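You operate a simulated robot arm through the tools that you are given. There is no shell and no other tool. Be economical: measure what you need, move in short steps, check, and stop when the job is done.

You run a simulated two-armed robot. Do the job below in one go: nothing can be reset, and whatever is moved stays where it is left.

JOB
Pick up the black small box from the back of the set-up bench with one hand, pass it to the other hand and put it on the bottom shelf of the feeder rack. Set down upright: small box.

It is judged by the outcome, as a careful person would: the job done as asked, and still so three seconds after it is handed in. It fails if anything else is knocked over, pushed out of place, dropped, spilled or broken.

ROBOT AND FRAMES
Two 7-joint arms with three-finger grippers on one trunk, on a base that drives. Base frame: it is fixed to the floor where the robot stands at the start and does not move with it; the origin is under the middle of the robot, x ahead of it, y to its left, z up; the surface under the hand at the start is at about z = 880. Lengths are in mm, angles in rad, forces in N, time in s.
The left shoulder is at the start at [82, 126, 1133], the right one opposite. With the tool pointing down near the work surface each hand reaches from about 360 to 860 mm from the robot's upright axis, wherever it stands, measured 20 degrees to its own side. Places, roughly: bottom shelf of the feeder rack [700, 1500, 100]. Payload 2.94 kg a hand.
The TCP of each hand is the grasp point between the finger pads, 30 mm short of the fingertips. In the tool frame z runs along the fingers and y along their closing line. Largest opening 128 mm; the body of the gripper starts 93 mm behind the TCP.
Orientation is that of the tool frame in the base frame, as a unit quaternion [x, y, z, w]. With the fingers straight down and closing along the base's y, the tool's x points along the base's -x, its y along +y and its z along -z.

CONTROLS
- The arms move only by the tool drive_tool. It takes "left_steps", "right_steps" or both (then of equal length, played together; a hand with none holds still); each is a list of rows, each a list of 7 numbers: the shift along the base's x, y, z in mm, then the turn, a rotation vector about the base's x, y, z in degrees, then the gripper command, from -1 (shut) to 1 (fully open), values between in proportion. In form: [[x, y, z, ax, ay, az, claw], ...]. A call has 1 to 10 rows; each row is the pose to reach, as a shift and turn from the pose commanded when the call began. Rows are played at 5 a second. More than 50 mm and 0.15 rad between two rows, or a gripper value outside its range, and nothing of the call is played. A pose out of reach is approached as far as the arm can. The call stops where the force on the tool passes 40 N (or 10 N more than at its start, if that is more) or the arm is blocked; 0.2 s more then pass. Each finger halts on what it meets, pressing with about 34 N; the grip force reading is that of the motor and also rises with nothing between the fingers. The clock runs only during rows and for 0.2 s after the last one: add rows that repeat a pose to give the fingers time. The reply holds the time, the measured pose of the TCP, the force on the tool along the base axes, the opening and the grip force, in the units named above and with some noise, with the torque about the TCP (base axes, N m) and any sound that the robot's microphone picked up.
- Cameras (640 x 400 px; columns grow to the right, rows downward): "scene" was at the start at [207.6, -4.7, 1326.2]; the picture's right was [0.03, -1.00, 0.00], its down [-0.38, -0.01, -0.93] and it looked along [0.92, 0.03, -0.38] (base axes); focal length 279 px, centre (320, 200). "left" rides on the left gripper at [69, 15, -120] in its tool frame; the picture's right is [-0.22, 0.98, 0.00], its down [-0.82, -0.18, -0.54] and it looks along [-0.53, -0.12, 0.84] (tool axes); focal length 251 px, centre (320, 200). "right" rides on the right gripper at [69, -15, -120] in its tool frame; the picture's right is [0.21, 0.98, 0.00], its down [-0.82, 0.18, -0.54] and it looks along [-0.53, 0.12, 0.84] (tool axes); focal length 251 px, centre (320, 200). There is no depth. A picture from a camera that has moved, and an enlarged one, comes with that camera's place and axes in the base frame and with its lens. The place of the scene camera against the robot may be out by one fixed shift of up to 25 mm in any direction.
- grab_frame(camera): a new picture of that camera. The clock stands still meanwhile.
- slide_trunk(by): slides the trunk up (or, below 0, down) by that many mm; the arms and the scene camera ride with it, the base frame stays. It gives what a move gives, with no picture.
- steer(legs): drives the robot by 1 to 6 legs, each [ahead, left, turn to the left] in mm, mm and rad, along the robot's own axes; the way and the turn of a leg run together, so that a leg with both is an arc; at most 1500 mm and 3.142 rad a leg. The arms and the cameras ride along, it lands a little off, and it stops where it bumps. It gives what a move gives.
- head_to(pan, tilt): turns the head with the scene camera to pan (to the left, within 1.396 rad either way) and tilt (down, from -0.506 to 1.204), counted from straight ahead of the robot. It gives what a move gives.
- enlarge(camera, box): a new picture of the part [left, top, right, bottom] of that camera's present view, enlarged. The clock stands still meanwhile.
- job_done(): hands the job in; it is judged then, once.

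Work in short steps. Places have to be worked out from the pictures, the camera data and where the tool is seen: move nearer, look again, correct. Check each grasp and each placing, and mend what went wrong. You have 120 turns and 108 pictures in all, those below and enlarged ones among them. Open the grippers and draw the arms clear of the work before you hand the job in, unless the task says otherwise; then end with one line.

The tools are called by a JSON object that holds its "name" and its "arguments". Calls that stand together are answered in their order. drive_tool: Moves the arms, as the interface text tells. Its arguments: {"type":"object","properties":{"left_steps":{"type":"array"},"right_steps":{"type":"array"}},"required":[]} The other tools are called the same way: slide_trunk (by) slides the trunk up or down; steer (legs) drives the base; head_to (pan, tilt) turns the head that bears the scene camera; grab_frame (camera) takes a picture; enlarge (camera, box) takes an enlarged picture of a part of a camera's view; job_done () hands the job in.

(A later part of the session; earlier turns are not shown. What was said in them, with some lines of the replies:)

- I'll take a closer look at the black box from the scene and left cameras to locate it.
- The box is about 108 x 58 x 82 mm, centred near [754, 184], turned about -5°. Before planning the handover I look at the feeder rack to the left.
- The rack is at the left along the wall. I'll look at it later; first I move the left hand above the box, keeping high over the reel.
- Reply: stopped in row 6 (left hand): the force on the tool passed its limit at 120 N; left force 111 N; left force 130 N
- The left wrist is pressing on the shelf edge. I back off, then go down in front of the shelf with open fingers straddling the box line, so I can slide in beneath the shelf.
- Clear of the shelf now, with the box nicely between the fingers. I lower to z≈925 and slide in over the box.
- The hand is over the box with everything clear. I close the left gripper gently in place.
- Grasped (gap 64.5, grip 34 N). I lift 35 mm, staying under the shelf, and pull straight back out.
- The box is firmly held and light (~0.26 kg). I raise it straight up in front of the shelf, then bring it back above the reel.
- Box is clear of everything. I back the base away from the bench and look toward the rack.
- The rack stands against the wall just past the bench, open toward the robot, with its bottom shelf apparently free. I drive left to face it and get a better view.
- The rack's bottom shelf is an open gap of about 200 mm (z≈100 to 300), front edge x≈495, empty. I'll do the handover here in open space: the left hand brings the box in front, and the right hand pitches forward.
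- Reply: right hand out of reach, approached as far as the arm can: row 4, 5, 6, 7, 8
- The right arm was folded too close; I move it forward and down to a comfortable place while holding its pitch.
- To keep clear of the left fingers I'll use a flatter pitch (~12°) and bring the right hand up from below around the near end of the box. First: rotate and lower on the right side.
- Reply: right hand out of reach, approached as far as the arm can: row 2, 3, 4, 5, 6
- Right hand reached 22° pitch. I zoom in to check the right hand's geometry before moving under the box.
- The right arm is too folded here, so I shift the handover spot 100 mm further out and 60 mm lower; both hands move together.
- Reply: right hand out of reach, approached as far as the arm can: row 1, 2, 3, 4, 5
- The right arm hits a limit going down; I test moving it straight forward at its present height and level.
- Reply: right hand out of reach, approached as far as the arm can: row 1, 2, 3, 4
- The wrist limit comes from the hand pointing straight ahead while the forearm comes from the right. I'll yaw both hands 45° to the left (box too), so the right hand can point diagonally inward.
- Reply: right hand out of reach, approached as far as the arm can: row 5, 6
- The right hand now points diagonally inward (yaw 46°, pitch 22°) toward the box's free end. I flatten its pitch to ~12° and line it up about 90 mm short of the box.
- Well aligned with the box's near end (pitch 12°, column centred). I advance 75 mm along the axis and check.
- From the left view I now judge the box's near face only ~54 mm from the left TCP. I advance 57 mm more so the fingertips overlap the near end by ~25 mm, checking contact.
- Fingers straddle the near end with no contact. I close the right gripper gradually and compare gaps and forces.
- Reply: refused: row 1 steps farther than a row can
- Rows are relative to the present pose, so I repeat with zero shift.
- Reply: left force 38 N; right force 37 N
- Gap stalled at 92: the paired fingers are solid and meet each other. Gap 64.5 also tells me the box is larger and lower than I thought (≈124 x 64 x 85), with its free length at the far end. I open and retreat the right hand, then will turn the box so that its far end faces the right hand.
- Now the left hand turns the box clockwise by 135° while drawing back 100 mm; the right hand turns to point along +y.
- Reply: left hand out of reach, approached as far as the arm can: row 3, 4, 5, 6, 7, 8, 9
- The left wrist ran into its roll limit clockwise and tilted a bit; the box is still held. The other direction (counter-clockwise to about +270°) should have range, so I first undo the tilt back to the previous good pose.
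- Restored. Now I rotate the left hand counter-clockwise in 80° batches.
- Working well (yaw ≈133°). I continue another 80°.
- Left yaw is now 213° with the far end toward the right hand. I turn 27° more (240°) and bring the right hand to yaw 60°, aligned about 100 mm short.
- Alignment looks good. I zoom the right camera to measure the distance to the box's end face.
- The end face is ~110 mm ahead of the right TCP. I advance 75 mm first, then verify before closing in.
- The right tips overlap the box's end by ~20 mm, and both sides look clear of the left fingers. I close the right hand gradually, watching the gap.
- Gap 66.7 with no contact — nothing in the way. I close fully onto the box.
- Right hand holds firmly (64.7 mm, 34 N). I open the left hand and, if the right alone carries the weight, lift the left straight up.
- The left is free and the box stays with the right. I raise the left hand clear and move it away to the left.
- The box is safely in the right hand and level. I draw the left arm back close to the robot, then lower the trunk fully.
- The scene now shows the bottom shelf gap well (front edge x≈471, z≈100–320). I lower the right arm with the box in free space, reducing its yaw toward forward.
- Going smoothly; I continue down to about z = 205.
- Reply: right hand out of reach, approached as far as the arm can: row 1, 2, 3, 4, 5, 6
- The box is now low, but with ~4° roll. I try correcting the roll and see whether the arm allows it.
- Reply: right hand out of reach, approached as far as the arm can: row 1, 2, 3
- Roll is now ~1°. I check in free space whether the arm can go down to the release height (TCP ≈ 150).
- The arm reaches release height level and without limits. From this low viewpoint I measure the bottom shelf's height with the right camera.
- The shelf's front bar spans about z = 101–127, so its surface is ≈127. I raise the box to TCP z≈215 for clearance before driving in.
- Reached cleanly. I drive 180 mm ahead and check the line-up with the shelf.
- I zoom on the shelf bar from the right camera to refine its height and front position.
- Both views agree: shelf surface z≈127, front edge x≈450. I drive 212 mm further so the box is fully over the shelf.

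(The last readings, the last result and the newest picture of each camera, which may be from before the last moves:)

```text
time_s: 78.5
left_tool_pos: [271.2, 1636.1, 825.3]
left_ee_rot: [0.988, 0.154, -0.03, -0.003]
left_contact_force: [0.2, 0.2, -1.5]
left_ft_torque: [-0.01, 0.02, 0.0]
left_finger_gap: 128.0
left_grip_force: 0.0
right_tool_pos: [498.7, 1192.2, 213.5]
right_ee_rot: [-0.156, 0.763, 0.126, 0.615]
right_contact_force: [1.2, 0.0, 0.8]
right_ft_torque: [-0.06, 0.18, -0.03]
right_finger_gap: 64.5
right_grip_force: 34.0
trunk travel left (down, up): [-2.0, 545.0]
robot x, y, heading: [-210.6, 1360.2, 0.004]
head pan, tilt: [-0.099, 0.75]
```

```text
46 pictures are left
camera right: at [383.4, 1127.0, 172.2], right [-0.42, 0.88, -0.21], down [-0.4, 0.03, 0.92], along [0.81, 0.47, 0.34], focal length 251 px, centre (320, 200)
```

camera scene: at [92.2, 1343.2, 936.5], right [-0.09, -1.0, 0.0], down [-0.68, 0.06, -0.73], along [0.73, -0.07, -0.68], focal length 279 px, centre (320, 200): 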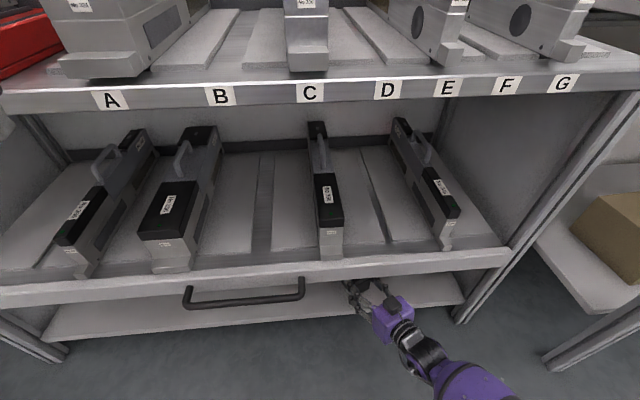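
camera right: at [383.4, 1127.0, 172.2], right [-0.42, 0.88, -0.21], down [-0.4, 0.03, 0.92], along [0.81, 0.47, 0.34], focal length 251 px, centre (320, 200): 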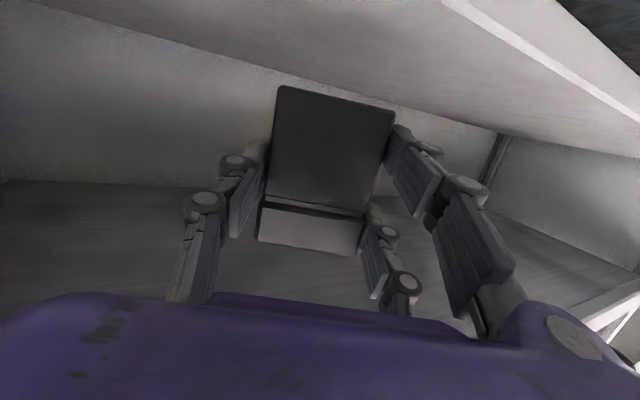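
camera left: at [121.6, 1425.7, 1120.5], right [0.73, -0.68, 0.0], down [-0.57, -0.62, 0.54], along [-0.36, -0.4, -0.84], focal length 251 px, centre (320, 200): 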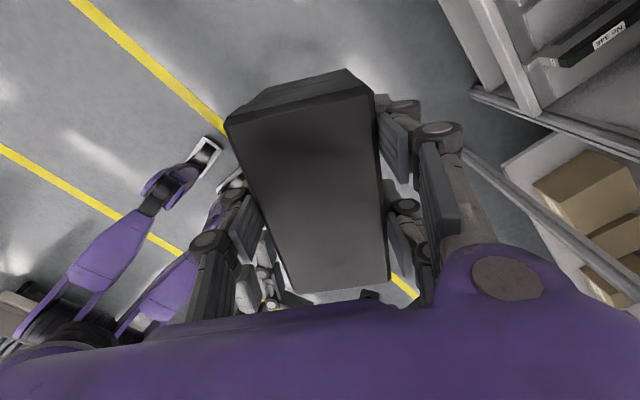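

Inside the gap with clearance. I move 25 mm further for margin from the edge, then lower.

{"name": "steer", "arguments": {"legs": [[25, 0, 0]]}}

{"name": "drive_tool", "arguments": {"right_steps": [[0, 3, -8, 0, 0, 0, -1], [0, 5, -16, 0, 0, 0, -1], [0, 6, -22, 0, 0, 0, -1], [0, 6, -26, 0, 0, 0, -1], [0, 6, -26, 0, 0, 0, -1]]}}

{"name": "grab_frame", "arguments": {"camera": "right"}}

```text
time_s: 79.3
left_tool_pos: [295.2, 1636.4, 824.4]
left_ee_rot: [0.988, 0.154, -0.029, -0.003]
left_contact_force: [-0.6, 0.1, -0.4]
left_ft_torque: [0.02, 0.02, 0.0]
left_finger_gap: 127.9
left_grip_force: 0.0
right_tool_pos: [523.9, 1192.5, 214.9]
right_ee_rot: [-0.155, 0.762, 0.125, 0.616]
right_contact_force: [-0.1, -0.3, 0.0]
right_ft_torque: [-0.05, 0.16, -0.01]
right_finger_gap: 64.6
right_grip_force: 33.8
trunk travel left (down, up): [-2.0, 545.0]
robot x, y, heading: [-191.7, 1356.4, 0.008]
head pan, tilt: [-0.099, 0.75]
```

```text
time_s: 80.5
left_tool_pos: [295.2, 1637.5, 826.0]
left_ee_rot: [0.988, 0.154, -0.029, -0.003]
left_contact_force: [0.0, 0.7, -0.6]
left_ft_torque: [0.01, 0.04, 0.01]
left_finger_gap: 127.9
left_grip_force: 0.1
right_tool_pos: [524.9, 1198.1, 187.6]
right_ee_rot: [-0.156, 0.763, 0.126, 0.615]
right_contact_force: [-0.1, 0.5, -0.3]
right_ft_torque: [-0.07, 0.17, -0.01]
right_finger_gap: 64.6
right_grip_force: 34.2
trunk travel left (down, up): [-2.0, 545.0]
robot x, y, heading: [-185.3, 1357.5, 0.01]
head pan, tilt: [-0.099, 0.75]
```

```text
45 pictures are left
camera right: at [408.0, 1133.4, 145.9], right [-0.42, 0.88, -0.21], down [-0.4, 0.03, 0.92], along [0.81, 0.47, 0.34], focal length 251 px, centre (320, 200)
```

right: 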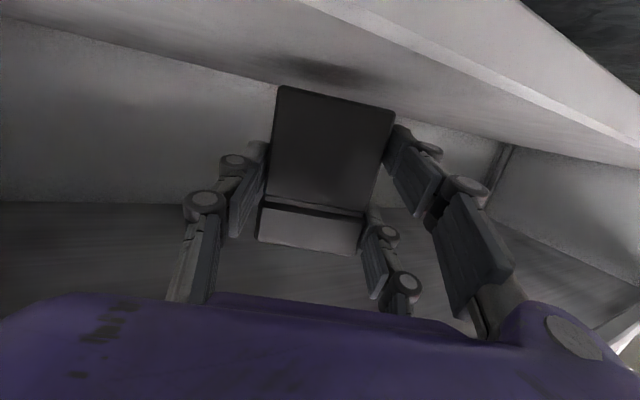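

The box bottom is at about z≈139, roughly 12 mm above the shelf. I lower in fine steps and watch the force.

{"name": "drive_tool", "arguments": {"right_steps": [[0, 0, -3, 0, 0, 0, -1], [0, 0, -6, 0, 0, 0, -1], [0, 0, -8, 0, 0, 0, -1], [0, 0, -8, 0, 0, 0, -1]]}}

```text
time_s: 81.5
left_tool_pos: [295.9, 1637.0, 825.4]
left_ee_rot: [0.988, 0.153, -0.03, -0.003]
left_contact_force: [-0.4, -1.0, -0.8]
left_ft_torque: [0.01, 0.02, 0.0]
left_finger_gap: 128.1
left_grip_force: 0.1
right_tool_pos: [524.4, 1198.7, 180.4]
right_ee_rot: [-0.155, 0.763, 0.125, 0.615]
right_contact_force: [-0.1, -0.8, -0.1]
right_ft_torque: [-0.05, 0.16, -0.03]
right_finger_gap: 64.4
right_grip_force: 34.4
trunk travel left (down, up): [-2.0, 545.0]
robot x, y, heading: [-188.7, 1358.0, 0.005]
head pan, tilt: [-0.099, 0.75]
```

No contact yet; I continue down in 2 mm steps.

{"name": "drive_tool", "arguments": {"right_steps": [[0, 0, -2, 0, 0, 0, -1], [0, 0, -4, 0, 0, 0, -1], [0, 0, -5, 0, 0, 0, -1], [0, 0, -5, 0, 0, 0, -1]]}}

{"name": "grab_frame", "arguments": {"camera": "right"}}

```text
time_s: 82.5
left_tool_pos: [295.6, 1636.4, 825.7]
left_ee_rot: [0.988, 0.154, -0.03, -0.002]
left_contact_force: [-0.3, 0.9, 0.0]
left_ft_torque: [-0.02, -0.03, 0.01]
left_finger_gap: 128.3
left_grip_force: 0.0
right_tool_pos: [524.0, 1198.5, 174.8]
right_ee_rot: [-0.156, 0.762, 0.126, 0.615]
right_contact_force: [0.4, -0.2, -0.8]
right_ft_torque: [-0.08, 0.18, 0.02]
right_finger_gap: 64.3
right_grip_force: 33.7
trunk travel left (down, up): [-2.0, 545.0]
robot x, y, heading: [-189.3, 1355.9, 0.008]
head pan, tilt: [-0.099, 0.75]
```

```text
44 pictures are left
camera right: at [407.8, 1133.1, 133.0], right [-0.42, 0.88, -0.21], down [-0.4, 0.03, 0.92], along [0.81, 0.47, 0.34], focal length 251 px, centre (320, 200)
```

right: 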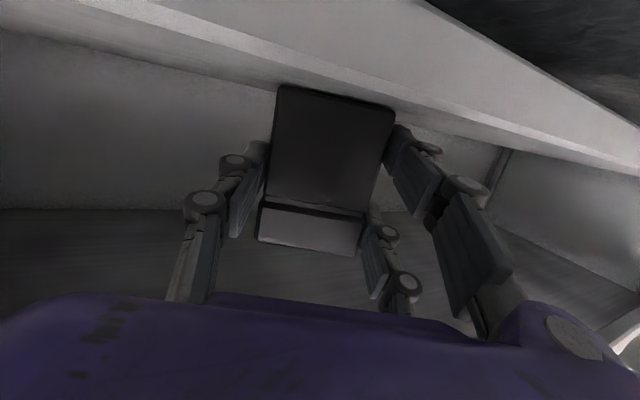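

Shadow closing up; still no contact. I continue in small steps.

{"name": "drive_tool", "arguments": {"right_steps": [[0, 0, -1.5, 0, 0, 0, -1], [0, 0, -3, 0, 0, 0, -1], [0, 0, -4, 0, 0, 0, -1], [0, 0, -4, 0, 0, 0, -1]]}}

```text
time_s: 83.5
left_tool_pos: [293.7, 1636.5, 825.7]
left_ee_rot: [0.988, 0.154, -0.03, -0.003]
left_contact_force: [-0.6, 0.1, -0.2]
left_ft_torque: [-0.01, 0.03, 0.0]
left_finger_gap: 127.7
left_grip_force: 0.0
right_tool_pos: [523.8, 1199.0, 172.3]
right_ee_rot: [-0.156, 0.761, 0.126, 0.617]
right_contact_force: [-3.1, -2.4, 10.9]
right_ft_torque: [0.33, -0.37, 0.11]
right_finger_gap: 64.8
right_grip_force: 33.9
trunk travel left (down, up): [-2.0, 545.0]
robot x, y, heading: [-192.6, 1360.8, 0.009]
head pan, tilt: [-0.099, 0.75]
```

Contact: 11 N upward with the torque reversed, so the box rests on the shelf. I ease up 1 mm and open the right hand.

{"name": "drive_tool", "arguments": {"right_steps": [[0, 0, 1, 0, 0, 0, -1], [0, 0, 1, 0, 0, 0, 0.05], [0, 0, 1, 0, 0, 0, 0.15], [0, 0, 1, 0, 0, 0, 0.4], [0, 0, 1, 0, 0, 0, 0.8], [0, 0, 1, 0, 0, 0, 1], [0, 0, 1, 0, 0, 0, 1]]}}

{"name": "grab_frame", "arguments": {"camera": "right"}}

```text
time_s: 85.1
left_tool_pos: [295.0, 1637.3, 825.6]
left_ee_rot: [0.988, 0.153, -0.029, -0.003]
left_contact_force: [-0.2, 0.0, -1.0]
left_ft_torque: [0.01, 0.02, 0.0]
left_finger_gap: 128.0
left_grip_force: 0.0
right_tool_pos: [523.3, 1198.4, 173.0]
right_ee_rot: [-0.155, 0.762, 0.125, 0.616]
right_contact_force: [0.0, 0.1, -0.9]
right_ft_torque: [0.03, 0.04, -0.02]
right_finger_gap: 127.8
right_grip_force: 0.1
trunk travel left (down, up): [-2.0, 545.0]
robot x, y, heading: [-188.6, 1357.7, 0.011]
head pan, tilt: [-0.099, 0.75]
```

```text
43 pictures are left
camera right: at [407.9, 1133.1, 130.5], right [-0.42, 0.88, -0.21], down [-0.4, 0.03, 0.92], along [0.81, 0.47, 0.34], focal length 251 px, centre (320, 200)
```

right: 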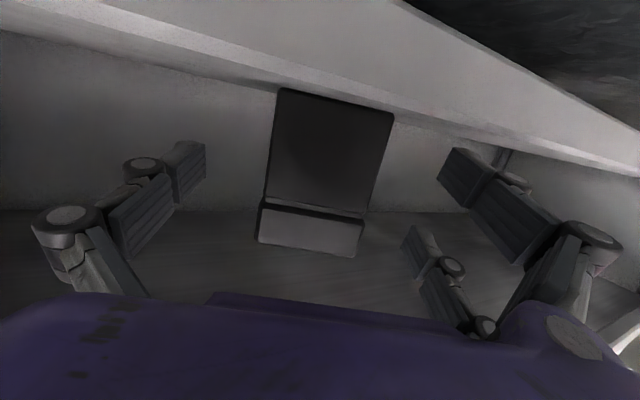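

Box stands on the shelf, fingers open and clear. I rise slightly and back the hand out along its axis.

{"name": "drive_tool", "arguments": {"right_steps": [[-5, -2, 4, 0, 0, 0, 1], [-30, -12, 10, 0, 0, 0, 1], [-55, -23, 15, 0, 0, 0, 1]]}}

{"name": "steer", "arguments": {"legs": [[-450, 0, 0]]}}

{"name": "grab_frame", "arguments": {"camera": "scene"}}

{"name": "grab_frame", "arguments": {"camera": "right"}}

```text
time_s: 85.9
left_tool_pos: [293.5, 1637.3, 825.4]
left_ee_rot: [0.988, 0.154, -0.029, -0.003]
left_contact_force: [-0.6, -0.3, -0.7]
left_ft_torque: [-0.03, -0.04, -0.05]
left_finger_gap: 127.9
left_grip_force: 0.0
right_tool_pos: [468.7, 1177.0, 187.9]
right_ee_rot: [-0.155, 0.762, 0.125, 0.616]
right_contact_force: [-0.2, 0.0, -0.4]
right_ft_torque: [0.0, 0.01, -0.01]
right_finger_gap: 127.9
right_grip_force: 0.0
trunk travel left (down, up): [-2.0, 545.0]
robot x, y, heading: [-188.8, 1356.0, 0.002]
head pan, tilt: [-0.099, 0.75]
```

```text
time_s: 88.6
left_tool_pos: [-155.9, 1634.3, 824.3]
left_ee_rot: [0.988, 0.152, -0.03, -0.002]
left_contact_force: [-0.3, -0.8, -0.4]
left_ft_torque: [0.02, -0.01, 0.0]
left_finger_gap: 127.9
left_grip_force: 0.2
right_tool_pos: [17.0, 1172.5, 188.5]
right_ee_rot: [-0.154, 0.762, 0.124, 0.616]
right_contact_force: [1.2, -0.2, -0.4]
right_ft_torque: [-0.04, 0.0, -0.01]
right_finger_gap: 128.0
right_grip_force: 0.0
trunk travel left (down, up): [-2.0, 545.0]
robot x, y, heading: [-640.8, 1355.4, 0.004]
head pan, tilt: [-0.099, 0.75]
```

```text
42 pictures are left
camera scene: at [-334.3, 1340.3, 936.7], right [-0.1, -1.0, 0.0], down [-0.68, 0.07, -0.73], along [0.73, -0.07, -0.68], focal length 279 px, centre (320, 200)
```

scene: 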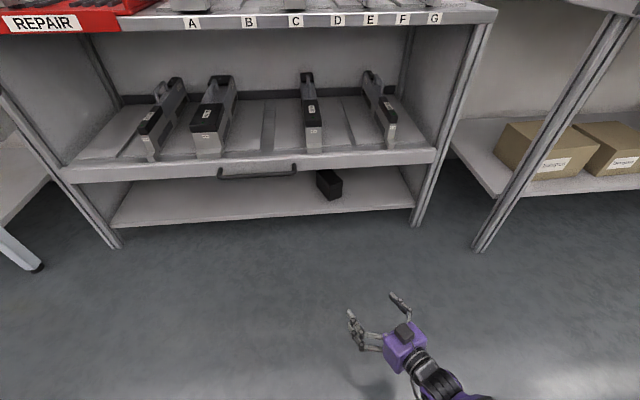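

```text
41 pictures are left
camera right: at [-98.9, 1106.6, 145.5], right [-0.42, 0.88, -0.21], down [-0.4, 0.03, 0.92], along [0.81, 0.47, 0.34], focal length 251 px, centre (320, 200)
```

right: 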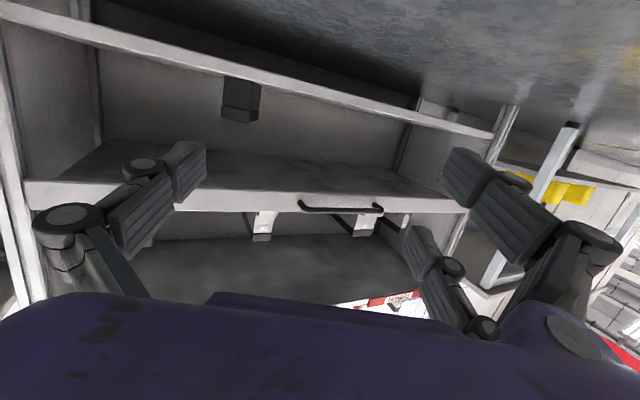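

The box stands upright on the bottom shelf, set back from the edge. The grippers are open, the arms are clear and nothing around the rack has been disturbed, so I hand the job in.

{"name": "job_done", "arguments": {}}

```text
The job is handed in.
```

The black small box was picked up with the left hand, passed to the right hand and set upright on the bottom shelf of the feeder rack; the left wrist pressed the shelf edge above the bench once on the way in (about 130 N), with nothing seen to move there.
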